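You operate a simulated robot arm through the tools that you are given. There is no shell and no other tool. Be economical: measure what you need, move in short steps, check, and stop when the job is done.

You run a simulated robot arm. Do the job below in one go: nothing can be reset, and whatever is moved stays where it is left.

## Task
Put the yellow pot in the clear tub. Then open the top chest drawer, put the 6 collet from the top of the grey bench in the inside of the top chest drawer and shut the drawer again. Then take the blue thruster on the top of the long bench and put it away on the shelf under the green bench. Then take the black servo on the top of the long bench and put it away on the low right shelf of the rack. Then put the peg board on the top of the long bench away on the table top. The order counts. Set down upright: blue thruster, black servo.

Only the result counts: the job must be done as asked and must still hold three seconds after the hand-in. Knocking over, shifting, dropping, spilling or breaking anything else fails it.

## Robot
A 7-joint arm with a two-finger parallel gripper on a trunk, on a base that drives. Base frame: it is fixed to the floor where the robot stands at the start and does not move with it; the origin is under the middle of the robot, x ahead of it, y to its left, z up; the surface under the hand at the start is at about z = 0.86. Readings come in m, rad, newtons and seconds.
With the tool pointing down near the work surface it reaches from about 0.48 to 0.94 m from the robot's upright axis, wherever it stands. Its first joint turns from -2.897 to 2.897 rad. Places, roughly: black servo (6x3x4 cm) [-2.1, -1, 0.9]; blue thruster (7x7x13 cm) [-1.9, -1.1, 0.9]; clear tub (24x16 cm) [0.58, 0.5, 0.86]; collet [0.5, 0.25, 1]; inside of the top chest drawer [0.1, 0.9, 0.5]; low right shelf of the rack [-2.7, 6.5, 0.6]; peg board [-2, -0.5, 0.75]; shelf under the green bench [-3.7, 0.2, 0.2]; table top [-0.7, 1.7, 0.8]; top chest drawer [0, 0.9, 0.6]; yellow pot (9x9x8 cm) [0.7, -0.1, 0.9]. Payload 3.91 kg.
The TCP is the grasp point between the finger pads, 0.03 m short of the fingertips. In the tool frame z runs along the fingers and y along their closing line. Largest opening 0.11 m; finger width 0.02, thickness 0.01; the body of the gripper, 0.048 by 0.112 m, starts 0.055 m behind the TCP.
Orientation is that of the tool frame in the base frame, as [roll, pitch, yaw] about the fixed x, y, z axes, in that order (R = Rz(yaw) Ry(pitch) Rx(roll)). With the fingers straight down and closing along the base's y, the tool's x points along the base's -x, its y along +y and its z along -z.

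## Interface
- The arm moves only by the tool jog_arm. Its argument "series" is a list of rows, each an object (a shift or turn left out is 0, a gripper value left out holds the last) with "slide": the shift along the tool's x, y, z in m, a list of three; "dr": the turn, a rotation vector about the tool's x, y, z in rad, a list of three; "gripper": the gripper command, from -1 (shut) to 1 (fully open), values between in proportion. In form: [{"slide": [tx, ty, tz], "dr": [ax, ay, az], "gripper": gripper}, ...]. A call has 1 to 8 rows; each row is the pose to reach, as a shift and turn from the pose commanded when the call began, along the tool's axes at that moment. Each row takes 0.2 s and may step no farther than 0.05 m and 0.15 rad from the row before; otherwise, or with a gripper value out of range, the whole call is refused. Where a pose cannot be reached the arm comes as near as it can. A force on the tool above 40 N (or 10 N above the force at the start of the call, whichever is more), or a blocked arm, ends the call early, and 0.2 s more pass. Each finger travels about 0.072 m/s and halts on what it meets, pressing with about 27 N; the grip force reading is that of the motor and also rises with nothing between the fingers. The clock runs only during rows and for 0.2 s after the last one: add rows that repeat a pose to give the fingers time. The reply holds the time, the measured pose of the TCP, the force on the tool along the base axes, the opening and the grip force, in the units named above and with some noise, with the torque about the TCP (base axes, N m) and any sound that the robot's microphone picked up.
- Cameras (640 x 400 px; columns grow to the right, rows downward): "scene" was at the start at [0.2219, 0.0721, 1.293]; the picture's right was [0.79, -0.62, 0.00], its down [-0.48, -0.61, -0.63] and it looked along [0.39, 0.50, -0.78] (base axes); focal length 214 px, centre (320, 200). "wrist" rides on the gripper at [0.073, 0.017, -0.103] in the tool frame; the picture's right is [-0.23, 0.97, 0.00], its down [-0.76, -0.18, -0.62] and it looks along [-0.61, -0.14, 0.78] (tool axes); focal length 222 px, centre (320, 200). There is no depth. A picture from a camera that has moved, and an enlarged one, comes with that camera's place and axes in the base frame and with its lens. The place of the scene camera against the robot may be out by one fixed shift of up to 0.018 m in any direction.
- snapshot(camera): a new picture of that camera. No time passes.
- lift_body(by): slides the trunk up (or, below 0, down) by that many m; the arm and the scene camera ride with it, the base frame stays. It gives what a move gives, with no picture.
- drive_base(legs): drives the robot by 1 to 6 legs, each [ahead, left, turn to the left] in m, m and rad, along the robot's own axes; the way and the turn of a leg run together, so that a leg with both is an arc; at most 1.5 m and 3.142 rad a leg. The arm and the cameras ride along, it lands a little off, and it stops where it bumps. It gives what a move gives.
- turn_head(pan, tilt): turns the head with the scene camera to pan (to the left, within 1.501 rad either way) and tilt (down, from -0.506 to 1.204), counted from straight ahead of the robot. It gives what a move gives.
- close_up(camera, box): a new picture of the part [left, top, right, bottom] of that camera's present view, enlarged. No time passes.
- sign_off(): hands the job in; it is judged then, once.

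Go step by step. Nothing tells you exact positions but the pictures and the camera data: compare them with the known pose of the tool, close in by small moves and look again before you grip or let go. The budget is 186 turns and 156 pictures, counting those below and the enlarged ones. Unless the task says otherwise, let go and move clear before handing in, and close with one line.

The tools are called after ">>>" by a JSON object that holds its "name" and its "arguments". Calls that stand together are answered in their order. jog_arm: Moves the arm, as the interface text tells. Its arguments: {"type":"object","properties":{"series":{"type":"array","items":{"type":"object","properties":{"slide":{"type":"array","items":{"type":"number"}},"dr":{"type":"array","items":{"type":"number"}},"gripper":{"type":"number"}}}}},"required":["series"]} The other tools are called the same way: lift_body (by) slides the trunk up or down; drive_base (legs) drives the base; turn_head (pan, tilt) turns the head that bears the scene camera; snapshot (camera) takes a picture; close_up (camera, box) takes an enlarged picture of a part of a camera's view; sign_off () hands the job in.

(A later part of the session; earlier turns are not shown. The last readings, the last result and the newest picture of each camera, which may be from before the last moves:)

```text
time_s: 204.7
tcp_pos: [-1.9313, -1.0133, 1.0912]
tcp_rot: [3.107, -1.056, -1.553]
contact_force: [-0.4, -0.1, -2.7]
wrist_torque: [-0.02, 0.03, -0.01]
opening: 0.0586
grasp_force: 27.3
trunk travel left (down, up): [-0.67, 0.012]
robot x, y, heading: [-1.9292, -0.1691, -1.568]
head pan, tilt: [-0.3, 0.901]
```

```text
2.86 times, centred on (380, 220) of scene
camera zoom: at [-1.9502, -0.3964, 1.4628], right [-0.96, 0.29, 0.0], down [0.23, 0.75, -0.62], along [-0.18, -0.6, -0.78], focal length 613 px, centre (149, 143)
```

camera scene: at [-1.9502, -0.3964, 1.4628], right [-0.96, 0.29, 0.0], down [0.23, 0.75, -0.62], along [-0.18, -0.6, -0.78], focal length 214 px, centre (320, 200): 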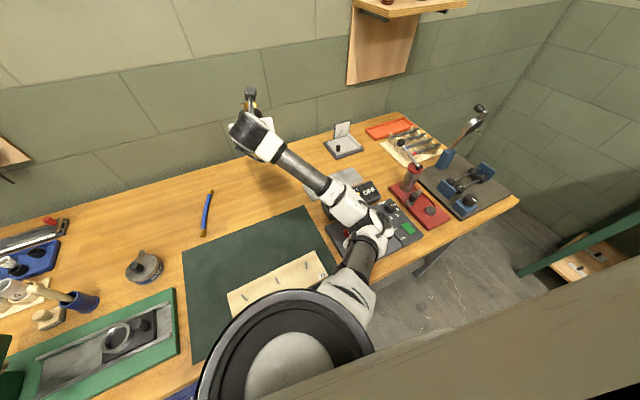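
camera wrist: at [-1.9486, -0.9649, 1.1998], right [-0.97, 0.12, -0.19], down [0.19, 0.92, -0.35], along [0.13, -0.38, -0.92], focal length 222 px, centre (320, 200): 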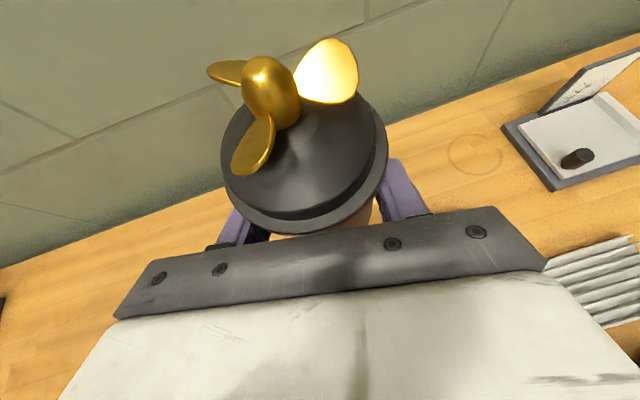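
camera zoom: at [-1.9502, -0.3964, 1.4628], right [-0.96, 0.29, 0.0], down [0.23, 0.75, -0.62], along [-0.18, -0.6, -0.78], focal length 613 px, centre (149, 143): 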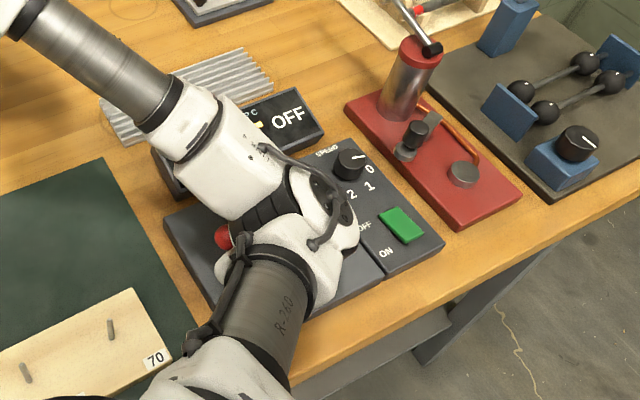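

The elbow has sunk beside the red-ball lever. I extend the arm forward and up to raise the elbow.

>>> {"name": "jog_arm", "arguments": {"series": [{"slide": [0.02, 0, 0.01], "gripper": -1}, {"slide": [0.04, 0, 0.022], "gripper": -1}, {"slide": [0.06, 0, 0.033], "gripper": -1}, {"slide": [0.083, 0, 0.045], "gripper": -1}]}}

>>> {"name": "close_up", "arguments": {"camera": "scene", "box": [300, 120, 460, 290]}}

```text
time_s: 205.7
tcp_pos: [-1.9286, -1.0974, 1.1378]
tcp_rot: [3.104, -1.052, -1.548]
contact_force: [0.6, 0.6, -3.3]
wrist_torque: [0.03, 0.02, 0.01]
opening: 0.0589
grasp_force: 27.4
trunk travel left (down, up): [-0.67, 0.012]
robot x, y, heading: [-1.9313, -0.1663, -1.568]
head pan, tilt: [-0.3, 0.901]
```

```text
2.35 times, centred on (380, 205) of scene
camera zoom: at [-1.9478, -0.3986, 1.4621], right [-0.96, 0.29, 0.0], down [0.23, 0.75, -0.62], along [-0.18, -0.59, -0.78], focal length 505 px, centre (179, 188)
```

zoom: 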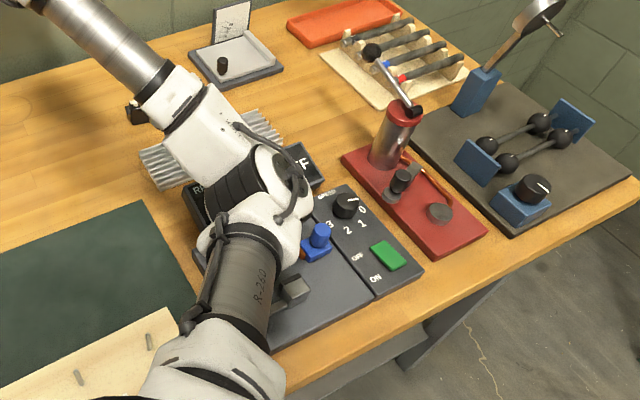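

>>> {"name": "jog_arm", "arguments": {"series": [{"slide": [0.03, 0, -0.017], "gripper": -1}, {"slide": [0.06, 0, -0.034], "gripper": -1}, {"slide": [0.09, 0, -0.051], "gripper": -1}, {"slide": [0.12, 0, -0.068], "gripper": -1}, {"slide": [0.15, 0, -0.085], "gripper": -1}]}}

>>> {"name": "close_up", "arguments": {"camera": "scene", "box": [300, 120, 460, 290]}}

```text
time_s: 206.9
tcp_pos: [-1.9229, -1.0936, 1.3108]
tcp_rot: [3.106, -1.053, -1.55]
contact_force: [0.4, -0.1, -3.4]
wrist_torque: [0.02, 0.01, -0.01]
opening: 0.0589
grasp_force: 27.2
trunk travel left (down, up): [-0.67, 0.012]
robot x, y, heading: [-1.9307, -0.1689, -1.562]
head pan, tilt: [-0.3, 0.901]
```

```text
2.35 times, centred on (380, 205) of scene
camera zoom: at [-1.948, -0.3978, 1.4623], right [-0.96, 0.29, 0.0], down [0.23, 0.75, -0.62], along [-0.18, -0.59, -0.78], focal length 505 px, centre (179, 188)
```

zoom: 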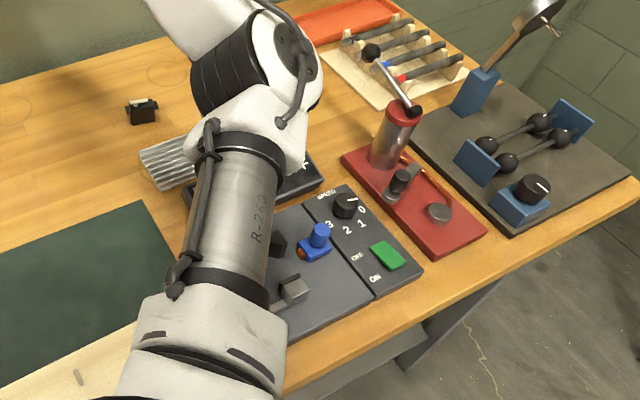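

The elbow is clearly high now. Drive back, turn and approach the green bench part way.

>>> {"name": "drive_base", "arguments": {"legs": [[-0.75, 0, 0], [0, 0, -1.455], [0.4, -0.09, 0]]}}

>>> {"name": "turn_head", "arguments": {"pan": 0.0, "tilt": 0.55}}

>>> {"name": "snapshot", "arguments": {"camera": "scene"}}

```text
time_s: 216.7
tcp_pos: [-3.2609, 0.5302, 1.3093]
tcp_rot: [3.105, -1.052, -3.031]
contact_force: [0.3, 0.2, -3.1]
wrist_torque: [0.0, 0.02, 0.02]
opening: 0.0587
grasp_force: 27.0
trunk travel left (down, up): [-0.67, 0.012]
robot x, y, heading: [-2.3389, 0.6206, -3.05]
head pan, tilt: [-0.3, 0.901]
```

```text
time_s: 217.6
tcp_pos: [-3.2602, 0.5304, 1.3106]
tcp_rot: [3.103, -1.052, -3.03]
contact_force: [0.0, -0.7, -2.8]
wrist_torque: [0.05, -0.01, -0.03]
opening: 0.0585
grasp_force: 27.1
trunk travel left (down, up): [-0.67, 0.012]
robot x, y, heading: [-2.3364, 0.6213, -3.045]
head pan, tilt: [0.0, 0.55]
```

```text
25 pictures are left
camera scene: at [-2.593, 0.6076, 1.4914], right [-0.09, 1.0, 0.0], down [0.52, 0.05, -0.85], along [-0.85, -0.08, -0.52], focal length 214 px, centre (320, 200)
```

scene: 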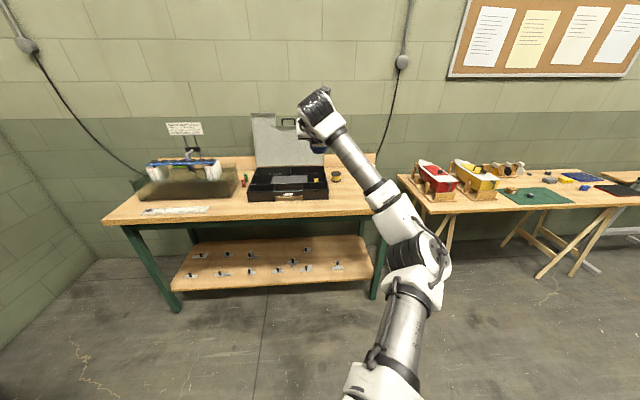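

Free spot on the shelf: about (-3.67,0.515), between two clips near the front edge. Lower the trunk here, clear of the bench top.

>>> {"name": "lift_body", "arguments": {"by": -0.36}}

>>> {"name": "lift_body", "arguments": {"by": -0.3}}

>>> {"name": "jog_arm", "arguments": {"series": [{"slide": [-0.035, 0, 0.02], "gripper": -1}, {"slide": [-0.07, 0, 0.04], "gripper": -1}, {"slide": [-0.105, 0, 0.06], "gripper": -1}, {"slide": [-0.14, 0, 0.08], "gripper": -1}, {"slide": [-0.175, 0, 0.1], "gripper": -1}, {"slide": [-0.21, 0, 0.12], "gripper": -1}, {"slide": [-0.245, 0, 0.14], "gripper": -1}]}}

>>> {"name": "snapshot", "arguments": {"camera": "scene"}}

```text
time_s: 221.1
tcp_pos: [-3.2595, 0.5294, 0.9488]
tcp_rot: [3.104, -1.052, -3.032]
contact_force: [-0.8, 0.0, -3.7]
wrist_torque: [-0.02, -0.01, -0.04]
opening: 0.059
grasp_force: 26.9
trunk travel left (down, up): [-0.31, 0.372]
robot x, y, heading: [-2.3397, 0.6223, -3.053]
head pan, tilt: [0.0, 0.55]
```

```text
time_s: 224.3
tcp_pos: [-3.2549, 0.5246, 0.7167]
tcp_rot: [3.097, -1.06, -3.021]
contact_force: [-0.1, -0.2, -2.3]
wrist_torque: [0.01, -0.02, -0.05]
opening: 0.0587
grasp_force: 27.3
trunk travel left (down, up): [-0.066, 0.616]
robot x, y, heading: [-2.3391, 0.6164, -3.047]
head pan, tilt: [0.0, 0.55]
stopped: the arm was blocked; the commanded pose is now the measured one
```

```text
time_s: 225.8
tcp_pos: [-3.2634, 0.5208, 0.5966]
tcp_rot: [2.629, -1.201, -2.573]
contact_force: [-0.2, -0.1, -3.6]
wrist_torque: [-0.04, 0.02, 0.0]
opening: 0.059
grasp_force: 26.3
trunk travel left (down, up): [-0.066, 0.616]
robot x, y, heading: [-2.3391, 0.6247, -3.042]
head pan, tilt: [0.0, 0.55]
stopped in row 7: the arm was blocked; the commanded pose is now the measured one
```

```text
24 pictures are left
camera scene: at [-2.578, 0.6036, 0.9097], right [-0.09, 1.0, 0.01], down [0.5, 0.05, -0.86], along [-0.86, -0.08, -0.5], focal length 214 px, centre (320, 200)
```

scene: 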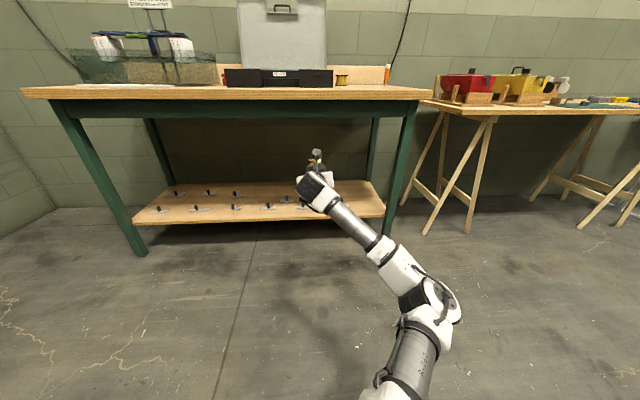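

The lowered arm got blocked by the robot's own body and the tool twisted. Raise the trunk again and restore the tool orientation.

>>> {"name": "lift_body", "arguments": {"by": 0.25}}

>>> {"name": "jog_arm", "arguments": {"series": [{"dr": [0.028, -0.07, 0.052], "gripper": -1}, {"dr": [0.057, -0.14, 0.105], "gripper": -1}, {"dr": [0.085, -0.21, 0.157], "gripper": -1}]}}

>>> {"name": "snapshot", "arguments": {"camera": "scene"}}

```text
time_s: 228.4
tcp_pos: [-3.27, 0.5267, 0.7968]
tcp_rot: [2.728, -1.176, -2.671]
contact_force: [0.4, 0.8, -3.5]
wrist_torque: [0.0, 0.0, 0.01]
opening: 0.059
grasp_force: 27.4
trunk travel left (down, up): [-0.316, 0.366]
robot x, y, heading: [-2.337, 0.6216, -3.052]
head pan, tilt: [0.0, 0.55]
```

```text
time_s: 229.2
tcp_pos: [-3.2712, 0.5263, 0.797]
tcp_rot: [-3.1, -0.992, -3.089]
contact_force: [-0.8, -0.3, -3.4]
wrist_torque: [0.01, 0.01, -0.04]
opening: 0.0587
grasp_force: 26.9
trunk travel left (down, up): [-0.316, 0.366]
robot x, y, heading: [-2.3404, 0.62, -3.044]
head pan, tilt: [0.0, 0.55]
```

```text
23 pictures are left
camera scene: at [-2.5929, 0.6076, 1.1375], right [-0.09, 1.0, 0.0], down [0.52, 0.05, -0.85], along [-0.85, -0.08, -0.52], focal length 214 px, centre (320, 200)
```

scene: 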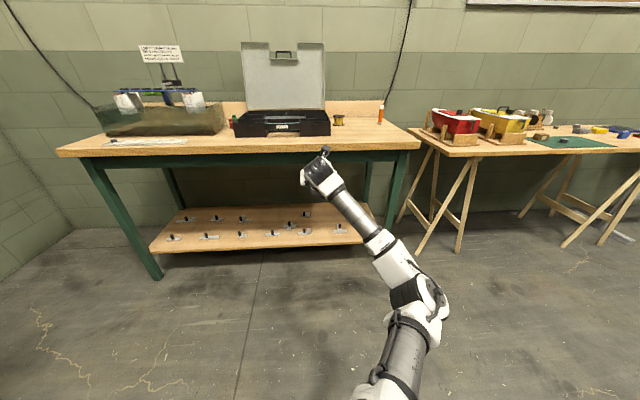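

Orientation is nearly right. With the trunk at this height I lower the arm by jogging, watching for blocks.

>>> {"name": "jog_arm", "arguments": {"series": [{"slide": [-0.037, 0, 0.024], "dr": [0, 0.02, 0], "gripper": -1}, {"slide": [-0.075, 0, 0.049], "dr": [0, 0.042, 0], "gripper": -1}, {"slide": [-0.112, 0, 0.073], "dr": [0, 0.042, 0], "gripper": -1}, {"slide": [-0.15, 0, 0.098], "dr": [0, 0.042, 0], "gripper": -1}, {"slide": [-0.187, 0, 0.122], "dr": [0, 0.042, 0], "gripper": -1}, {"slide": [-0.225, 0, 0.147], "dr": [0, 0.042, 0], "gripper": -1}, {"slide": [-0.262, 0, 0.171], "dr": [0, 0.042, 0], "gripper": -1}, {"slide": [-0.295, 0, 0.193], "dr": [0, 0.042, 0], "gripper": -1}]}}

```text
time_s: 231.0
tcp_pos: [-3.2711, 0.5211, 0.5186]
tcp_rot: [-3.095, -1.038, -3.091]
contact_force: [0.9, 0.0, -4.0]
wrist_torque: [0.01, -0.02, 0.07]
opening: 0.0588
grasp_force: 27.6
out of reach, approached as far as the arm can: row 7, 8
trunk travel left (down, up): [-0.316, 0.366]
robot x, y, heading: [-2.3385, 0.6182, -3.05]
head pan, tilt: [0.0, 0.55]
```

Arm is straight now; lower the trunk for the rest.

>>> {"name": "lift_body", "arguments": {"by": -0.18}}

>>> {"name": "snapshot", "arguments": {"camera": "wrist"}}

```text
time_s: 233.0
tcp_pos: [-3.2722, 0.5198, 0.3381]
tcp_rot: [-3.097, -1.037, -3.092]
contact_force: [-0.6, -0.1, -3.4]
wrist_torque: [0.02, -0.02, 0.03]
opening: 0.0586
grasp_force: 27.0
trunk travel left (down, up): [-0.136, 0.546]
robot x, y, heading: [-2.3371, 0.6236, -3.044]
head pan, tilt: [0.0, 0.55]
```

```text
22 pictures are left
camera wrist: at [-3.2222, 0.5438, 0.4519], right [0.03, 0.98, -0.22], down [0.94, -0.1, -0.33], along [-0.35, -0.19, -0.92], focal length 222 px, centre (320, 200)
```

wrist: 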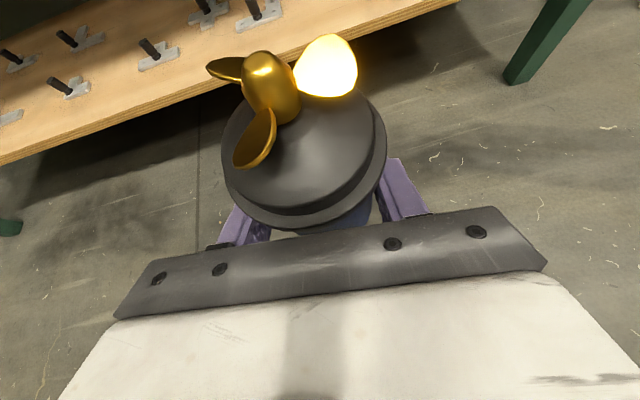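

Good view: shelf front edge at x≈-3.59 and clips clear of the path. Drive in so the thruster is above (-3.665,0.515).

>>> {"name": "drive_base", "arguments": {"legs": [[0.384, -0.033, 0]]}}

>>> {"name": "snapshot", "arguments": {"camera": "wrist"}}

```text
time_s: 235.4
tcp_pos: [-3.656, 0.5196, 0.3367]
tcp_rot: [-3.097, -1.036, -3.093]
contact_force: [0.0, 0.1, -3.7]
wrist_torque: [0.02, -0.02, 0.01]
opening: 0.0586
grasp_force: 26.9
trunk travel left (down, up): [-0.136, 0.546]
robot x, y, heading: [-2.7246, 0.6168, -3.058]
head pan, tilt: [0.0, 0.55]
```

```text
21 pictures are left
camera wrist: at [-3.6077, 0.5435, 0.4518], right [0.03, 0.98, -0.22], down [0.94, -0.1, -0.33], along [-0.35, -0.19, -0.92], focal length 222 px, centre (320, 200)
```

wrist: 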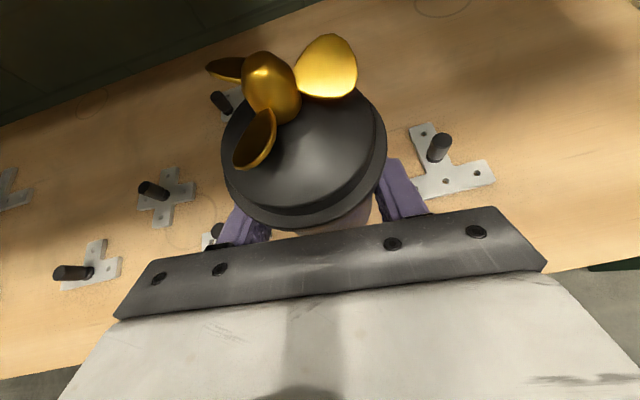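

The spot is clear of clips. Lower with the trunk.

>>> {"name": "lift_body", "arguments": {"by": -0.065}}

>>> {"name": "lift_body", "arguments": {"by": -0.008}}

```text
time_s: 236.5
tcp_pos: [-3.6609, 0.5207, 0.2944]
tcp_rot: [-3.121, -1.055, -3.068]
contact_force: [-0.2, -0.4, -2.2]
wrist_torque: [0.0, -0.02, -0.01]
opening: 0.0585
grasp_force: 26.9
trunk travel left (down, up): [-0.071, 0.611]
robot x, y, heading: [-2.7249, 0.6193, -3.051]
head pan, tilt: [0.0, 0.55]
```

```text
time_s: 237.0
tcp_pos: [-3.6611, 0.5213, 0.2989]
tcp_rot: [-3.136, -1.064, -3.055]
contact_force: [-0.2, 0.0, -3.8]
wrist_torque: [0.01, -0.06, 0.0]
opening: 0.0584
grasp_force: 26.6
trunk travel left (down, up): [-0.063, 0.619]
robot x, y, heading: [-2.7246, 0.6133, -3.052]
head pan, tilt: [0.0, 0.55]
```

The trunk is again at its self-block height (the thruster hasn't touched). I raise the trunk, shorten the reach and drive closer so the arm itself can go lower.

>>> {"name": "lift_body", "arguments": {"by": 0.13}}

>>> {"name": "jog_arm", "arguments": {"series": [{"slide": [-0.03, 0, -0.01], "gripper": -1}, {"slide": [-0.06, 0, -0.02], "gripper": -1}, {"slide": [-0.09, 0, -0.03], "gripper": -1}, {"slide": [-0.114, 0, -0.0395], "gripper": -1}]}}

>>> {"name": "drive_base", "arguments": {"legs": [[0.09, 0, 0]]}}

```text
time_s: 238.6
tcp_pos: [-3.657, 0.52, 0.3955]
tcp_rot: [-3.095, -1.038, -3.092]
contact_force: [0.0, -0.6, -3.9]
wrist_torque: [0.01, -0.01, 0.03]
opening: 0.0588
grasp_force: 26.7
trunk travel left (down, up): [-0.193, 0.489]
robot x, y, heading: [-2.7259, 0.6209, -3.049]
head pan, tilt: [0.0, 0.55]
```

```text
time_s: 239.6
tcp_pos: [-3.6233, 0.5575, 0.3658]
tcp_rot: [-3.078, -0.996, -3.069]
contact_force: [-0.1, 0.4, -3.1]
wrist_torque: [0.02, 0.02, -0.01]
opening: 0.0586
grasp_force: 27.3
out of reach, approached as far as the arm can: row 1, 2, 3, 4
trunk travel left (down, up): [-0.193, 0.489]
robot x, y, heading: [-2.7228, 0.6167, -3.052]
head pan, tilt: [0.0, 0.55]
```

```text
time_s: 240.7
tcp_pos: [-3.7116, 0.5473, 0.3648]
tcp_rot: [-3.078, -0.997, -3.064]
contact_force: [-0.2, -0.2, -2.0]
wrist_torque: [-0.03, -0.03, 0.0]
opening: 0.0587
grasp_force: 26.8
trunk travel left (down, up): [-0.193, 0.489]
robot x, y, heading: [-2.8112, 0.608, -3.053]
head pan, tilt: [0.0, 0.55]
```

Still limited, but pose is lower now. Shift the base to the spot and use the remaining trunk travel.

>>> {"name": "drive_base", "arguments": {"legs": [[-0.048, 0.029, 0]]}}

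>>> {"name": "lift_body", "arguments": {"by": -0.085}}

>>> {"name": "snapshot", "arguments": {"camera": "wrist"}}

```text
time_s: 241.7
tcp_pos: [-3.6594, 0.5229, 0.3649]
tcp_rot: [-3.078, -0.996, -3.067]
contact_force: [-0.4, 0.3, -3.5]
wrist_torque: [-0.02, 0.01, -0.03]
opening: 0.0587
grasp_force: 26.9
trunk travel left (down, up): [-0.193, 0.489]
robot x, y, heading: [-2.7622, 0.5844, -3.049]
head pan, tilt: [0.0, 0.55]
```

```text
time_s: 242.9
tcp_pos: [-3.6679, 0.5237, 0.3474]
tcp_rot: [3.093, -1.047, -2.957]
contact_force: [0.3, -1.5, -2.4]
wrist_torque: [0.01, -0.04, -0.03]
opening: 0.0587
grasp_force: 27.4
trunk travel left (down, up): [-0.108, 0.574]
robot x, y, heading: [-2.7609, 0.5861, -3.054]
head pan, tilt: [0.0, 0.55]
```

```text
20 pictures are left
camera wrist: at [-3.618, 0.5445, 0.4607], right [-0.03, 0.98, -0.17], down [0.93, -0.04, -0.35], along [-0.35, -0.17, -0.92], focal length 222 px, centre (320, 200)
```

wrist: 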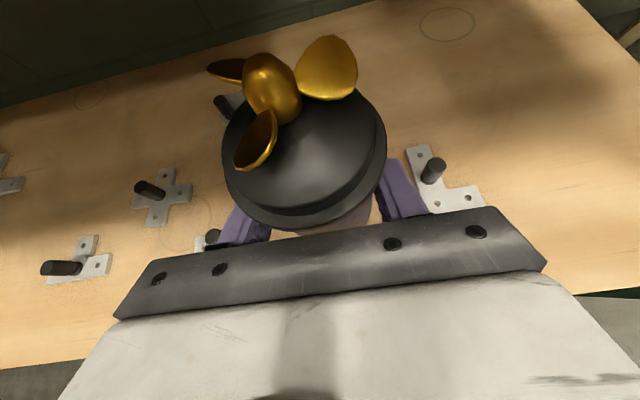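

>>> {"name": "turn_head", "arguments": {"pan": -0.3, "tilt": 1.1}}

>>> {"name": "snapshot", "arguments": {"camera": "scene"}}

```text
time_s: 243.9
tcp_pos: [-3.669, 0.525, 0.3467]
tcp_rot: [3.085, -1.048, -2.95]
contact_force: [0.3, -0.1, -2.6]
wrist_torque: [0.02, 0.0, 0.0]
opening: 0.0583
grasp_force: 26.5
trunk travel left (down, up): [-0.108, 0.574]
robot x, y, heading: [-2.7597, 0.5865, -3.046]
head pan, tilt: [-0.3, 1.1]
```

```text
19 pictures are left
camera scene: at [-2.9717, 0.5864, 0.9152], right [0.21, 0.98, 0.01], down [0.86, -0.18, -0.48], along [-0.47, 0.1, -0.88], focal length 214 px, centre (320, 200)
```

scene: 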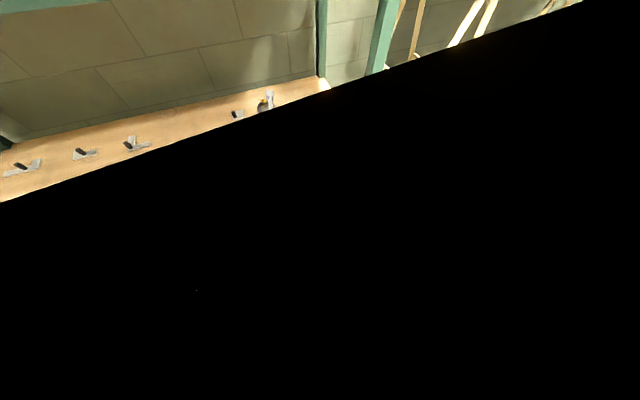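

The arm can't get this grip low enough. I'll set the thruster on the free front-right of the green bench top and regrip it about 4 cm higher, on its black cap.

>>> {"name": "drive_base", "arguments": {"legs": [[-0.42, 0, 0]]}}

>>> {"name": "lift_body", "arguments": {"by": 0.4}}

>>> {"name": "lift_body", "arguments": {"by": 0.16}}

>>> {"name": "jog_arm", "arguments": {"series": [{"slide": [0.03, 0, -0.016], "gripper": -1}, {"slide": [0.06, 0, -0.032], "gripper": -1}, {"slide": [0.09, 0, -0.048], "gripper": -1}, {"slide": [0.12, 0, -0.064], "gripper": -1}]}}

```text
time_s: 246.4
tcp_pos: [-3.2507, 0.5683, 0.3475]
tcp_rot: [3.07, -1.05, -2.94]
contact_force: [0.6, 0.6, -3.2]
wrist_torque: [-0.01, -0.01, -0.02]
opening: 0.0587
grasp_force: 27.6
trunk travel left (down, up): [-0.108, 0.574]
robot x, y, heading: [-2.3405, 0.6217, -3.049]
head pan, tilt: [-0.3, 1.1]
```

```text
time_s: 250.3
tcp_pos: [-3.2522, 0.5686, 0.7022]
tcp_rot: [3.099, -1.031, -2.968]
contact_force: [0.0, -0.7, -3.1]
wrist_torque: [0.02, 0.02, 0.01]
opening: 0.0589
grasp_force: 27.1
trunk travel left (down, up): [-0.508, 0.174]
robot x, y, heading: [-2.3435, 0.6224, -3.055]
head pan, tilt: [-0.3, 1.1]
```

```text
time_s: 252.1
tcp_pos: [-3.2519, 0.5686, 0.8645]
tcp_rot: [3.1, -1.028, -2.965]
contact_force: [0.5, 0.1, -3.5]
wrist_torque: [0.0, -0.02, 0.0]
opening: 0.0588
grasp_force: 27.0
trunk travel left (down, up): [-0.668, 0.014]
robot x, y, heading: [-2.3415, 0.6211, -3.05]
head pan, tilt: [-0.3, 1.1]
```

```text
time_s: 253.1
tcp_pos: [-3.26, 0.566, 0.9996]
tcp_rot: [3.099, -1.029, -2.968]
contact_force: [-1.1, 0.0, -3.3]
wrist_torque: [-0.03, -0.02, -0.03]
opening: 0.0584
grasp_force: 27.4
trunk travel left (down, up): [-0.668, 0.014]
robot x, y, heading: [-2.3421, 0.6247, -3.046]
head pan, tilt: [-0.3, 1.1]
```

>>> {"name": "drive_base", "arguments": {"legs": [[0.247, -0.178, 0]]}}

>>> {"name": "snapshot", "arguments": {"camera": "wrist"}}

>>> {"name": "jog_arm", "arguments": {"series": [{"slide": [-0.017, 0, 0.01], "gripper": -1}, {"slide": [-0.034, 0, 0.021], "gripper": -1}, {"slide": [-0.043, 0, 0.026], "gripper": -1}, {"slide": [-0.049, 0, 0.0295], "gripper": -1}, {"slide": [-0.053, 0, 0.032], "gripper": -1}]}}

```text
time_s: 255.2
tcp_pos: [-3.5252, 0.7245, 0.9983]
tcp_rot: [3.101, -1.028, -2.97]
contact_force: [-0.7, -0.1, -4.0]
wrist_torque: [-0.03, 0.04, 0.04]
opening: 0.0586
grasp_force: 27.2
trunk travel left (down, up): [-0.668, 0.014]
robot x, y, heading: [-2.6089, 0.7808, -3.055]
head pan, tilt: [-0.3, 1.1]
```

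```text
18 pictures are left
camera wrist: at [-3.4765, 0.7458, 1.1138], right [-0.02, 0.98, -0.17], down [0.94, -0.04, -0.33], along [-0.34, -0.17, -0.93], focal length 222 px, centre (320, 200)
```

wrist: 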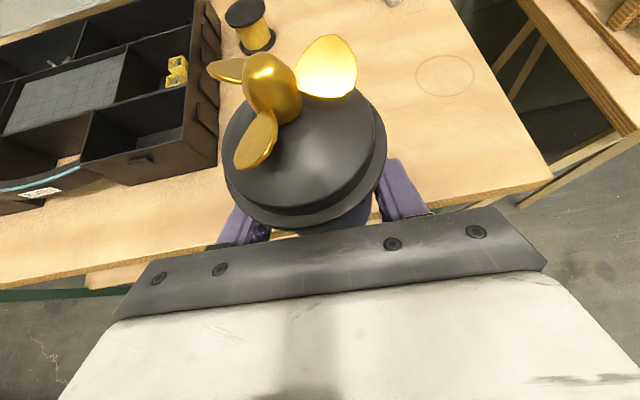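

```text
time_s: 256.4
tcp_pos: [-3.5251, 0.7258, 0.9364]
tcp_rot: [3.1, -1.031, -2.97]
contact_force: [0.0, -0.3, -3.7]
wrist_torque: [0.01, -0.02, -0.01]
opening: 0.0585
grasp_force: 26.9
trunk travel left (down, up): [-0.668, 0.014]
robot x, y, heading: [-2.6016, 0.7787, -3.054]
head pan, tilt: [-0.3, 1.1]
```

The bench edge here is at x≈-3.54, so I need to go 10 cm further in before setting down.

>>> {"name": "jog_arm", "arguments": {"series": [{"slide": [0.03, 0, -0.018], "gripper": -1}, {"slide": [0.043, 0, -0.026], "gripper": -1}]}}

>>> {"name": "drive_base", "arguments": {"legs": [[0.11, 0, 0]]}}

>>> {"name": "jog_arm", "arguments": {"series": [{"slide": [-0.026, 0, 0.016], "gripper": -1}, {"slide": [-0.038, 0, 0.023], "gripper": -1}, {"slide": [-0.043, 0, 0.026], "gripper": -1}, {"slide": [-0.048, 0, 0.029], "gripper": -1}, {"slide": [-0.053, 0, 0.032], "gripper": -1}, {"slide": [-0.058, 0, 0.035], "gripper": -1}]}}

```text
time_s: 257.0
tcp_pos: [-3.5248, 0.7247, 0.9868]
tcp_rot: [3.098, -1.031, -2.969]
contact_force: [0.3, -0.1, -3.0]
wrist_torque: [-0.01, -0.01, 0.0]
opening: 0.0584
grasp_force: 27.0
trunk travel left (down, up): [-0.668, 0.014]
robot x, y, heading: [-2.6064, 0.7816, -3.047]
head pan, tilt: [-0.3, 1.1]
```

```text
time_s: 258.2
tcp_pos: [-3.6317, 0.7183, 0.9871]
tcp_rot: [3.099, -1.03, -2.971]
contact_force: [-0.1, 0.8, -2.8]
wrist_torque: [0.04, 0.01, 0.0]
opening: 0.0585
grasp_force: 27.1
trunk travel left (down, up): [-0.668, 0.014]
robot x, y, heading: [-2.7124, 0.7713, -3.052]
head pan, tilt: [-0.3, 1.1]
```

```text
time_s: 259.6
tcp_pos: [-3.6314, 0.7183, 0.921]
tcp_rot: [3.1, -1.031, -2.973]
contact_force: [-1.2, 0.0, -2.8]
wrist_torque: [-0.01, -0.05, 0.01]
opening: 0.0589
grasp_force: 27.0
trunk travel left (down, up): [-0.668, 0.014]
robot x, y, heading: [-2.7133, 0.7718, -3.059]
head pan, tilt: [-0.3, 1.1]
```

Not touching yet; continue down in small steps.

>>> {"name": "jog_arm", "arguments": {"series": [{"slide": [-0.006, 0, 0.0036], "gripper": -1}, {"slide": [-0.012, 0, 0.0072], "gripper": -1}, {"slide": [-0.018, 0, 0.011], "gripper": -1}, {"slide": [-0.024, 0, 0.0145], "gripper": -1}, {"slide": [-0.03, 0, 0.018], "gripper": -1}, {"slide": [-0.036, 0, 0.0217], "gripper": -1}]}}

```text
time_s: 261.0
tcp_pos: [-3.6298, 0.7196, 0.884]
tcp_rot: [3.102, -1.041, -2.97]
contact_force: [-4.4, -3.9, 35.1]
wrist_torque: [-0.88, 0.06, 0.01]
opening: 0.059
grasp_force: 27.6
trunk travel left (down, up): [-0.668, 0.014]
robot x, y, heading: [-2.7116, 0.7698, -3.053]
head pan, tilt: [-0.3, 1.1]
```

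Contact: bench top is z≈0.827. Release, back off, retilt, and come in on the black cap.

>>> {"name": "jog_arm", "arguments": {"series": [{"slide": [0, 0, 0], "gripper": 0.8}, {"slide": [0, 0, 0], "gripper": 0.8}, {"slide": [0, 0, 0], "gripper": 0.8}, {"slide": [0, 0, -0.04]}, {"slide": [0, 0, -0.08]}, {"slide": [0.02, 0, -0.115], "dr": [0, -0.1, 0]}, {"slide": [0.054, 0, -0.125], "dr": [0, -0.195, 0]}]}}

>>> {"name": "snapshot", "arguments": {"camera": "wrist"}}

```text
time_s: 261.7
tcp_pos: [-3.6328, 0.7329, 0.885]
tcp_rot: [3.096, -1.041, -2.987]
contact_force: [0.6, 2.2, 12.2]
wrist_torque: [-0.63, 0.16, 0.15]
opening: 0.0976
grasp_force: 0.0
trunk travel left (down, up): [-0.668, 0.014]
robot x, y, heading: [-2.7111, 0.7709, -3.053]
head pan, tilt: [-0.3, 1.1]
stopped in row 3: the force on the tool passed its limit at 46 N (the readings are from after the stop); the commanded pose is now the measured one
```

```text
17 pictures are left
camera wrist: at [-3.5834, 0.752, 0.9992], right [0.0, 0.98, -0.17], down [0.94, -0.06, -0.35], along [-0.35, -0.16, -0.92], focal length 222 px, centre (320, 200)
```

wrist: 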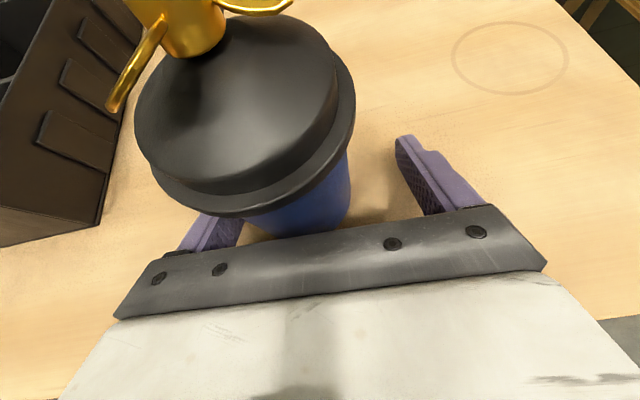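

A finger met the black case while opening; the thruster stands. Back straight out and look.

>>> {"name": "jog_arm", "arguments": {"series": [{"slide": [0, 0.003, -0.03], "gripper": 0.7}, {"slide": [0, 0.003, -0.06]}, {"slide": [0, 0.003, -0.09]}, {"slide": [0.02, 0.003, -0.115], "dr": [0, -0.1, 0]}, {"slide": [0.054, 0.003, -0.125], "dr": [0, -0.195, 0]}]}}

>>> {"name": "snapshot", "arguments": {"camera": "wrist"}}

```text
time_s: 262.9
tcp_pos: [-3.5543, 0.7396, 0.9922]
tcp_rot: [3.107, -0.837, -2.999]
contact_force: [0.4, 0.9, 0.3]
wrist_torque: [-0.02, 0.01, 0.03]
opening: 0.0931
grasp_force: 0.0
trunk travel left (down, up): [-0.668, 0.014]
robot x, y, heading: [-2.7152, 0.7707, -3.057]
head pan, tilt: [-0.3, 1.1]
```

```text
16 pictures are left
camera wrist: at [-3.5279, 0.757, 1.1145], right [0.04, 0.99, -0.15], down [0.99, -0.06, -0.15], along [-0.16, -0.14, -0.98], focal length 222 px, centre (320, 200)
```

wrist: 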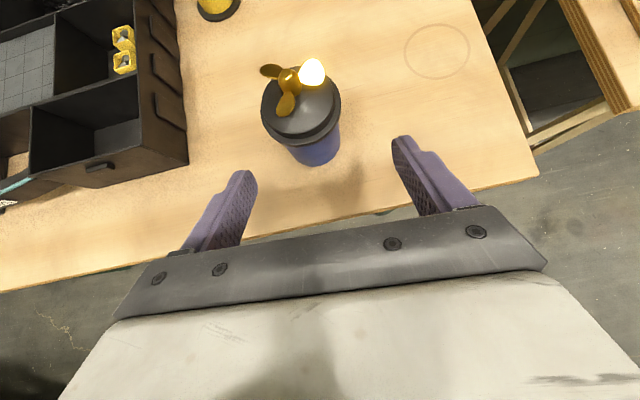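

Thruster axis at about (-3.644,0.713). Align and advance onto the cap, then grip and lift.

>>> {"name": "jog_arm", "arguments": {"series": [{"slide": [0.001, -0.0136, 0.02]}, {"slide": [0.003, -0.0136, 0.06]}, {"slide": [0.0047, -0.0136, 0.09]}, {"slide": [0.0047, -0.0136, 0.102]}, {"slide": [0.0047, -0.0136, 0.102], "gripper": -1}, {"slide": [0.0047, -0.0136, 0.102], "gripper": -1}, {"slide": [0.0047, -0.0136, 0.102], "gripper": -1}]}}

>>> {"name": "jog_arm", "arguments": {"series": [{"slide": [0.022, 0, -0.02], "gripper": -1}, {"slide": [0.05, 0, -0.045], "gripper": -1}, {"slide": [0.074, 0, -0.067], "gripper": -1}]}}

>>> {"name": "snapshot", "arguments": {"camera": "wrist"}}

```text
time_s: 264.5
tcp_pos: [-3.6309, 0.7187, 0.9253]
tcp_rot: [3.108, -0.839, -2.998]
contact_force: [-0.5, 0.9, 0.0]
wrist_torque: [-0.01, -0.02, -0.03]
opening: 0.0586
grasp_force: 27.0
trunk travel left (down, up): [-0.668, 0.014]
robot x, y, heading: [-2.7135, 0.7745, -3.056]
head pan, tilt: [-0.3, 1.1]
```

```text
time_s: 265.3
tcp_pos: [-3.6309, 0.7163, 1.0267]
tcp_rot: [3.107, -0.839, -2.999]
contact_force: [0.8, -0.4, -3.1]
wrist_torque: [-0.03, -0.03, 0.01]
opening: 0.0588
grasp_force: 27.2
trunk travel left (down, up): [-0.668, 0.014]
robot x, y, heading: [-2.713, 0.7697, -3.057]
head pan, tilt: [-0.3, 1.1]
```

```text
15 pictures are left
camera wrist: at [-3.6038, 0.7332, 1.1491], right [0.04, 0.99, -0.15], down [0.99, -0.06, -0.15], along [-0.16, -0.14, -0.98], focal length 222 px, centre (320, 200)
```

wrist: 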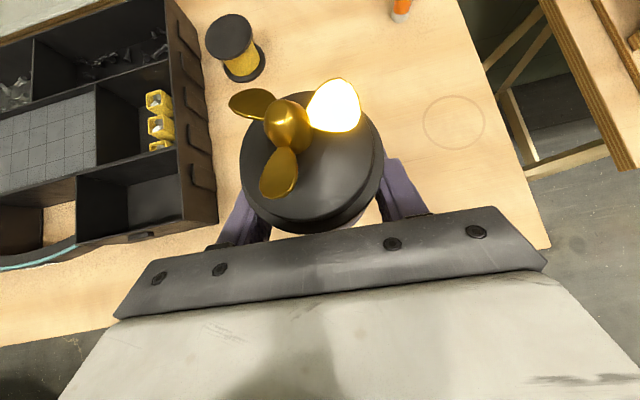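

Regripped 9.8 cm above its base. Back out and lower the arm by jogging at high trunk to keep the elbow free.

>>> {"name": "drive_base", "arguments": {"legs": [[-0.42, 0, 0]]}}

>>> {"name": "jog_arm", "arguments": {"series": [{"slide": [-0.03, 0, 0.027], "gripper": -1}, {"slide": [-0.06, 0, 0.054], "gripper": -1}, {"slide": [-0.09, 0, 0.081], "gripper": -1}, {"slide": [-0.12, 0, 0.108], "gripper": -1}, {"slide": [-0.15, 0, 0.135], "gripper": -1}, {"slide": [-0.18, 0, 0.162], "gripper": -1}, {"slide": [-0.21, 0, 0.189], "gripper": -1}]}}

>>> {"name": "lift_body", "arguments": {"by": -0.38}}

```text
time_s: 267.9
tcp_pos: [-3.2085, 0.7609, 1.0265]
tcp_rot: [3.105, -0.839, -3.008]
contact_force: [-0.6, 0.7, -3.5]
wrist_torque: [0.02, -0.02, 0.04]
opening: 0.0586
grasp_force: 27.1
trunk travel left (down, up): [-0.668, 0.014]
robot x, y, heading: [-2.2886, 0.8044, -3.067]
head pan, tilt: [-0.3, 1.1]
```

```text
time_s: 269.5
tcp_pos: [-3.2109, 0.7672, 0.7434]
tcp_rot: [3.107, -0.839, -3.008]
contact_force: [-1.0, 0.1, -3.5]
wrist_torque: [0.0, 0.03, 0.0]
opening: 0.0587
grasp_force: 26.2
trunk travel left (down, up): [-0.668, 0.014]
robot x, y, heading: [-2.2883, 0.8063, -3.072]
head pan, tilt: [-0.3, 1.1]
```

```text
time_s: 273.1
tcp_pos: [-3.2089, 0.7677, 0.3625]
tcp_rot: [3.107, -0.838, -3.01]
contact_force: [0.7, 0.9, -2.9]
wrist_torque: [-0.02, -0.01, 0.01]
opening: 0.0586
grasp_force: 26.9
trunk travel left (down, up): [-0.288, 0.394]
robot x, y, heading: [-2.2913, 0.8083, -3.068]
head pan, tilt: [-0.3, 1.1]
```

The arm is low and free now. Drive to the spot above the shelf.

>>> {"name": "lift_body", "arguments": {"by": 0.02}}

>>> {"name": "drive_base", "arguments": {"legs": [[0, 0.218, 0], [0.455, 0, 0]]}}

>>> {"name": "snapshot", "arguments": {"camera": "wrist"}}

```text
time_s: 273.8
tcp_pos: [-3.2108, 0.7672, 0.383]
tcp_rot: [3.107, -0.84, -3.01]
contact_force: [0.3, -0.3, -3.6]
wrist_torque: [-0.03, 0.0, 0.0]
opening: 0.0586
grasp_force: 27.1
trunk travel left (down, up): [-0.308, 0.374]
robot x, y, heading: [-2.2868, 0.8062, -3.064]
head pan, tilt: [-0.3, 1.1]
```

```text
time_s: 278.4
tcp_pos: [-3.6414, 0.52, 0.3831]
tcp_rot: [3.107, -0.838, -3.011]
contact_force: [0.4, -0.3, -3.4]
wrist_torque: [-0.02, 0.01, -0.01]
opening: 0.0585
grasp_force: 27.3
trunk travel left (down, up): [-0.308, 0.374]
robot x, y, heading: [-2.723, 0.5548, -3.075]
head pan, tilt: [-0.3, 1.1]
```

```text
14 pictures are left
camera wrist: at [-3.6156, 0.5368, 0.5055], right [0.05, 0.99, -0.15], down [0.99, -0.07, -0.15], along [-0.16, -0.14, -0.98], focal length 222 px, centre (320, 200)
```

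wrist: 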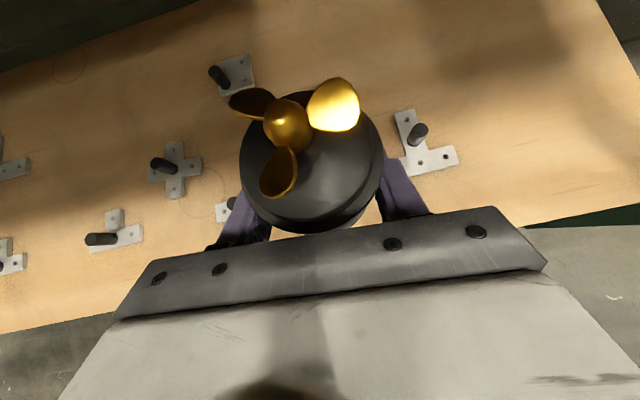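

Spot confirmed clear, 5 cm inside the edge. Lower.

>>> {"name": "lift_body", "arguments": {"by": -0.075}}

>>> {"name": "jog_arm", "arguments": {"series": [{"slide": [-0.0037, 0, 0.0033], "gripper": -1}, {"slide": [-0.0074, 0, 0.0067], "gripper": -1}, {"slide": [-0.011, 0, 0.01], "gripper": -1}, {"slide": [-0.0149, 0, 0.0134], "gripper": -1}]}}

```text
time_s: 279.6
tcp_pos: [-3.6415, 0.5196, 0.3075]
tcp_rot: [3.107, -0.839, -3.013]
contact_force: [0.2, 0.0, -2.2]
wrist_torque: [-0.04, -0.01, -0.03]
opening: 0.0587
grasp_force: 26.8
trunk travel left (down, up): [-0.233, 0.449]
robot x, y, heading: [-2.7195, 0.558, -3.066]
head pan, tilt: [-0.3, 1.1]
```

```text
time_s: 280.6
tcp_pos: [-3.6409, 0.5204, 0.2863]
tcp_rot: [3.107, -0.84, -3.013]
contact_force: [-0.1, -1.1, -2.5]
wrist_torque: [0.01, 0.02, -0.01]
opening: 0.0586
grasp_force: 27.3
trunk travel left (down, up): [-0.233, 0.449]
robot x, y, heading: [-2.7217, 0.557, -3.07]
head pan, tilt: [-0.3, 1.1]
```

>>> {"name": "jog_arm", "arguments": {"series": [{"slide": [-0.003, 0, 0.0027], "gripper": -1}, {"slide": [-0.006, 0, 0.0053], "gripper": -1}, {"slide": [-0.009, 0, 0.008], "gripper": -1}, {"slide": [-0.012, 0, 0.0107], "gripper": -1}, {"slide": [-0.015, 0, 0.0134], "gripper": -1}, {"slide": [-0.018, 0, 0.016], "gripper": -1}, {"slide": [-0.021, 0, 0.0187], "gripper": -1}]}}

```text
time_s: 282.2
tcp_pos: [-3.6417, 0.5208, 0.2618]
tcp_rot: [3.109, -0.842, -3.011]
contact_force: [0.0, -0.4, 22.7]
wrist_torque: [-0.58, 0.1, -0.04]
opening: 0.0587
grasp_force: 26.9
trunk travel left (down, up): [-0.233, 0.449]
robot x, y, heading: [-2.7226, 0.5561, -3.072]
head pan, tilt: [-0.3, 1.1]
```

Contact. Ease, open, and retreat along the tool axis.

>>> {"name": "jog_arm", "arguments": {"series": [{"slide": [0.002, 0, -0.002], "gripper": -1}, {"slide": [0.002, 0, -0.002], "gripper": 0.1}, {"slide": [0.002, 0, -0.002], "gripper": 0.6}, {"slide": [0.002, 0, -0.002], "gripper": 0.6}, {"slide": [0.002, 0, -0.03], "gripper": 0.6}, {"slide": [0.002, 0, -0.07], "gripper": 0.6}, {"slide": [0.002, 0, -0.11], "gripper": 0.6}]}}

>>> {"name": "snapshot", "arguments": {"camera": "wrist"}}

```text
time_s: 283.8
tcp_pos: [-3.5606, 0.5281, 0.3339]
tcp_rot: [3.107, -0.839, -3.012]
contact_force: [-0.5, -0.3, 0.6]
wrist_torque: [-0.02, 0.04, -0.03]
opening: 0.0881
grasp_force: 0.0
trunk travel left (down, up): [-0.233, 0.449]
robot x, y, heading: [-2.723, 0.5559, -3.07]
head pan, tilt: [-0.3, 1.1]
```

```text
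13 pictures are left
camera wrist: at [-3.5346, 0.5443, 0.4571], right [0.05, 0.99, -0.15], down [0.99, -0.07, -0.15], along [-0.16, -0.14, -0.98], focal length 222 px, centre (320, 200)
```

wrist: 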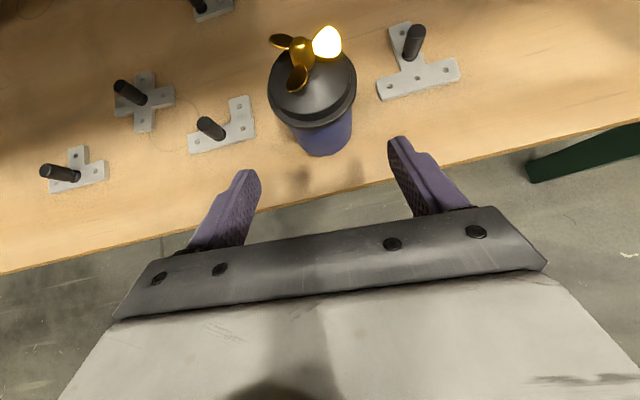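

Thruster stands upright on the shelf. Next the servo (about (-2.084,-1.028) on the long bench). Back out, raise trunk and arm high so the elbow stays clear.

>>> {"name": "drive_base", "arguments": {"legs": [[-0.4, 0, 0]]}}

>>> {"name": "lift_body", "arguments": {"by": 0.4}}

>>> {"name": "lift_body", "arguments": {"by": 0.04}}

>>> {"name": "jog_arm", "arguments": {"series": [{"slide": [0.036, 0, -0.032], "gripper": 0.7}, {"slide": [0.072, 0, -0.064]}, {"slide": [0.108, 0, -0.096]}, {"slide": [0.144, 0, -0.128]}, {"slide": [0.18, 0, -0.16]}, {"slide": [0.216, 0, -0.192]}, {"slide": [0.252, 0, -0.224]}, {"slide": [0.288, 0, -0.256]}]}}

>>> {"name": "jog_arm", "arguments": {"series": [{"slide": [0.036, 0, -0.025]}, {"slide": [0.072, 0, -0.05]}, {"slide": [0.108, 0, -0.07]}]}}

```text
time_s: 286.3
tcp_pos: [-3.159, 0.5539, 0.3354]
tcp_rot: [3.106, -0.84, -3.008]
contact_force: [0.1, 0.8, -0.3]
wrist_torque: [-0.03, 0.02, -0.01]
opening: 0.0882
grasp_force: 0.0
trunk travel left (down, up): [-0.233, 0.449]
robot x, y, heading: [-2.3172, 0.5845, -3.072]
head pan, tilt: [-0.3, 1.1]
```

```text
time_s: 290.1
tcp_pos: [-3.1592, 0.5555, 0.7345]
tcp_rot: [3.107, -0.84, -3.008]
contact_force: [0.2, -0.3, 0.2]
wrist_torque: [-0.03, -0.04, -0.02]
opening: 0.088
grasp_force: 0.1
trunk travel left (down, up): [-0.633, 0.049]
robot x, y, heading: [-2.3188, 0.585, -3.068]
head pan, tilt: [-0.3, 1.1]
```

```text
time_s: 290.9
tcp_pos: [-3.1587, 0.5538, 0.7748]
tcp_rot: [3.109, -0.839, -3.009]
contact_force: [-0.5, 0.1, -0.1]
wrist_torque: [-0.03, 0.03, 0.01]
opening: 0.0878
grasp_force: 0.0
trunk travel left (down, up): [-0.673, 0.009]
robot x, y, heading: [-2.3185, 0.5846, -3.07]
head pan, tilt: [-0.3, 1.1]
```

```text
time_s: 292.7
tcp_pos: [-3.1592, 0.5473, 1.1591]
tcp_rot: [3.107, -0.839, -3.009]
contact_force: [-0.3, 0.2, 0.5]
wrist_torque: [-0.02, 0.0, 0.01]
opening: 0.0937
grasp_force: 0.1
trunk travel left (down, up): [-0.673, 0.009]
robot x, y, heading: [-2.3158, 0.5857, -3.071]
head pan, tilt: [-0.3, 1.1]
```

```text
time_s: 293.5
tcp_pos: [-3.1792, 0.5413, 1.2884]
tcp_rot: [3.108, -0.84, -3.009]
contact_force: [0.4, 0.6, -0.7]
wrist_torque: [0.01, 0.01, -0.01]
opening: 0.0936
grasp_force: 0.2
trunk travel left (down, up): [-0.673, 0.009]
robot x, y, heading: [-2.3233, 0.5835, -3.067]
head pan, tilt: [-0.3, 1.1]
```

>>> {"name": "drive_base", "arguments": {"legs": [[0, 0, 1.507], [0.69, 0.261, 0]]}}

>>> {"name": "jog_arm", "arguments": {"series": [{"slide": [0.01, 0, 0.045]}, {"slide": [-0.01, 0, 0.075]}, {"slide": [-0.045, 0, 0.105]}]}}

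>>> {"name": "snapshot", "arguments": {"camera": "wrist"}}

```text
time_s: 301.3
tcp_pos: [-2.0655, -0.9666, 1.2874]
tcp_rot: [3.108, -0.84, -1.505]
contact_force: [0.0, 0.7, 0.3]
wrist_torque: [-0.02, -0.02, 0.03]
opening: 0.0934
grasp_force: 0.0
trunk travel left (down, up): [-0.673, 0.009]
robot x, y, heading: [-2.0482, -0.1055, -1.569]
head pan, tilt: [-0.3, 1.1]
```

```text
time_s: 302.1
tcp_pos: [-2.0669, -1.0139, 1.1817]
tcp_rot: [3.107, -0.84, -1.505]
contact_force: [-0.4, -1.6, 0.2]
wrist_torque: [-0.04, 0.0, 0.01]
opening: 0.0933
grasp_force: 0.1
trunk travel left (down, up): [-0.673, 0.009]
robot x, y, heading: [-2.0531, -0.1046, -1.569]
head pan, tilt: [-0.3, 1.1]
```

```text
12 pictures are left
camera wrist: at [-2.0823, -0.9861, 1.3048], right [-0.98, 0.11, -0.15], down [0.14, 0.98, -0.16], along [0.13, -0.17, -0.98], focal length 222 px, centre (320, 200)
```

wrist: 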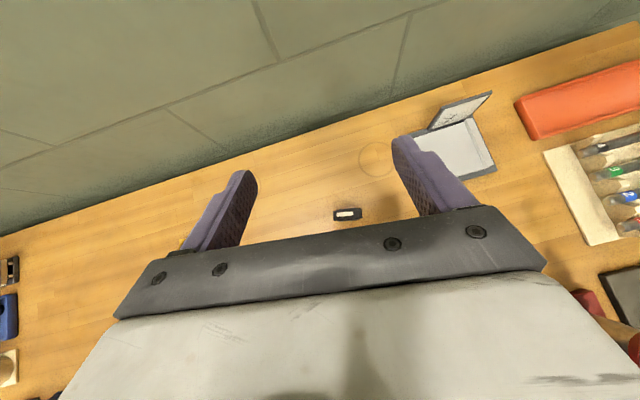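

>>> {"name": "jog_arm", "arguments": {"series": [{"slide": [-0.032, 0.003, 0.028]}, {"slide": [-0.064, 0.006, 0.057]}, {"slide": [-0.096, 0.009, 0.086]}, {"slide": [-0.128, 0.009, 0.115]}, {"slide": [-0.16, 0.009, 0.143]}, {"slide": [-0.186, 0.009, 0.166]}]}}

>>> {"name": "snapshot", "arguments": {"camera": "wrist"}}

```text
time_s: 303.5
tcp_pos: [-2.0802, -1.0116, 0.9343]
tcp_rot: [3.105, -0.84, -1.505]
contact_force: [-0.2, -1.0, -0.3]
wrist_torque: [0.02, 0.0, -0.04]
opening: 0.0933
grasp_force: 0.0
trunk travel left (down, up): [-0.673, 0.009]
robot x, y, heading: [-2.0537, -0.1026, -1.562]
head pan, tilt: [-0.3, 1.1]
```

```text
11 pictures are left
camera wrist: at [-2.0959, -0.9841, 1.0567], right [-0.98, 0.11, -0.15], down [0.13, 0.98, -0.16], along [0.13, -0.17, -0.98], focal length 222 px, centre (320, 200)
```

wrist: 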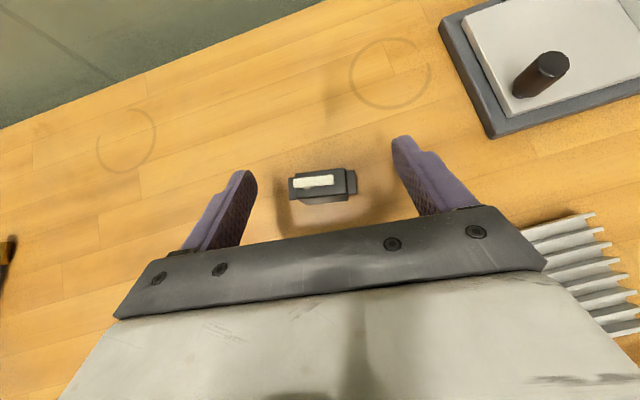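

Servo lies centred between the fingers. Descend 5 cm, grip, and lift straight up.

>>> {"name": "jog_arm", "arguments": {"series": [{"slide": [-0.018, -0.004, 0.016]}, {"slide": [-0.037, -0.004, 0.0335]}, {"slide": [-0.037, -0.004, 0.0335], "gripper": -1}, {"slide": [-0.037, -0.004, 0.0335], "gripper": -1}, {"slide": [-0.037, -0.004, 0.0335], "gripper": -1}, {"slide": [-0.037, -0.004, 0.0335], "gripper": -1}]}}

>>> {"name": "jog_arm", "arguments": {"series": [{"slide": [0.03, 0, -0.027], "gripper": -1}, {"slide": [0.06, 0, -0.054], "gripper": -1}, {"slide": [0.09, 0, -0.081], "gripper": -1}, {"slide": [0.12, 0, -0.108], "gripper": -1}, {"slide": [0.155, 0, -0.139], "gripper": -1}, {"slide": [0.19, 0, -0.17], "gripper": -1}, {"slide": [0.225, 0, -0.201], "gripper": -1}, {"slide": [0.26, 0, -0.232], "gripper": -1}]}}

>>> {"name": "snapshot", "arguments": {"camera": "wrist"}}

```text
time_s: 304.9
tcp_pos: [-2.0788, -1.0125, 0.8879]
tcp_rot: [3.107, -0.846, -1.505]
contact_force: [4.6, -5.2, 22.9]
wrist_torque: [-0.43, -0.73, 0.03]
opening: 0.0537
grasp_force: 27.2
trunk travel left (down, up): [-0.673, 0.009]
robot x, y, heading: [-2.0536, -0.1029, -1.566]
head pan, tilt: [-0.3, 1.1]
```

```text
time_s: 306.7
tcp_pos: [-2.07, -1.0134, 1.2332]
tcp_rot: [3.109, -0.839, -1.503]
contact_force: [0.3, -0.3, -1.1]
wrist_torque: [0.04, 0.0, -0.02]
opening: 0.0534
grasp_force: 27.0
trunk travel left (down, up): [-0.673, 0.009]
robot x, y, heading: [-2.0517, -0.1009, -1.56]
head pan, tilt: [-0.3, 1.1]
```

```text
10 pictures are left
camera wrist: at [-2.0859, -0.9861, 1.3562], right [-0.98, 0.11, -0.15], down [0.13, 0.98, -0.15], along [0.13, -0.17, -0.98], focal length 222 px, centre (320, 200)
```

wrist: 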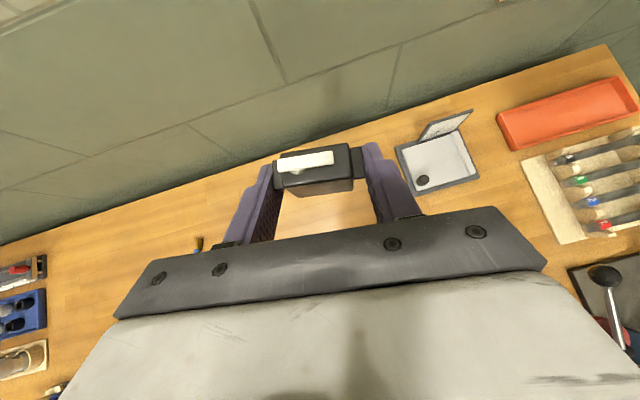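

Servo held. Drive out, turn right about, and go toward the rack in the open aisle.

>>> {"name": "drive_base", "arguments": {"legs": [[-0.95, 0, 0], [0, 0, -3.13], [1.5, 0.2, 0], [1.5, 0.2, 0]]}}

>>> {"name": "turn_head", "arguments": {"pan": 0.0, "tilt": 0.25}}

>>> {"name": "snapshot", "arguments": {"camera": "scene"}}

```text
refused: leg 3 is longer than a leg can be; nothing moved
```

```text
time_s: 307.9
tcp_pos: [-2.0707, -1.0146, 1.2317]
tcp_rot: [3.108, -0.838, -1.503]
contact_force: [0.2, -0.2, 0.2]
wrist_torque: [0.03, 0.01, 0.02]
opening: 0.0534
grasp_force: 27.3
trunk travel left (down, up): [-0.673, 0.009]
robot x, y, heading: [-2.0513, -0.1077, -1.562]
head pan, tilt: [0.0, 0.25]
```

```text
9 pictures are left
camera scene: at [-2.0445, -0.3546, 1.5222], right [-1.0, -0.01, 0.0], down [0.0, 0.25, -0.97], along [0.01, -0.97, -0.25], focal length 214 px, centre (320, 200)
```

scene: 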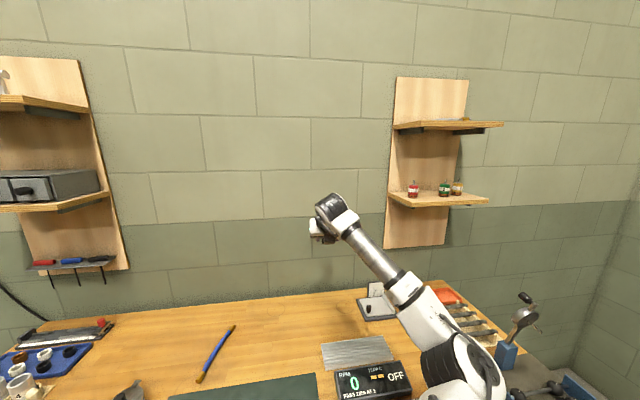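

>>> {"name": "drive_base", "arguments": {"legs": [[-0.95, 0, 0], [0, 0, -3.13], [1.45, 0.2, 0], [1.45, 0.2, 0]]}}

```text
time_s: 334.4
tcp_pos: [-2.2682, 4.7007, 1.2323]
tcp_rot: [3.105, -0.84, 1.576]
contact_force: [-0.1, 0.2, -0.2]
wrist_torque: [-0.02, -0.01, 0.0]
opening: 0.0533
grasp_force: 27.0
trunk travel left (down, up): [-0.673, 0.009]
robot x, y, heading: [-2.3422, 3.7899, 1.518]
head pan, tilt: [0.0, 0.25]
```

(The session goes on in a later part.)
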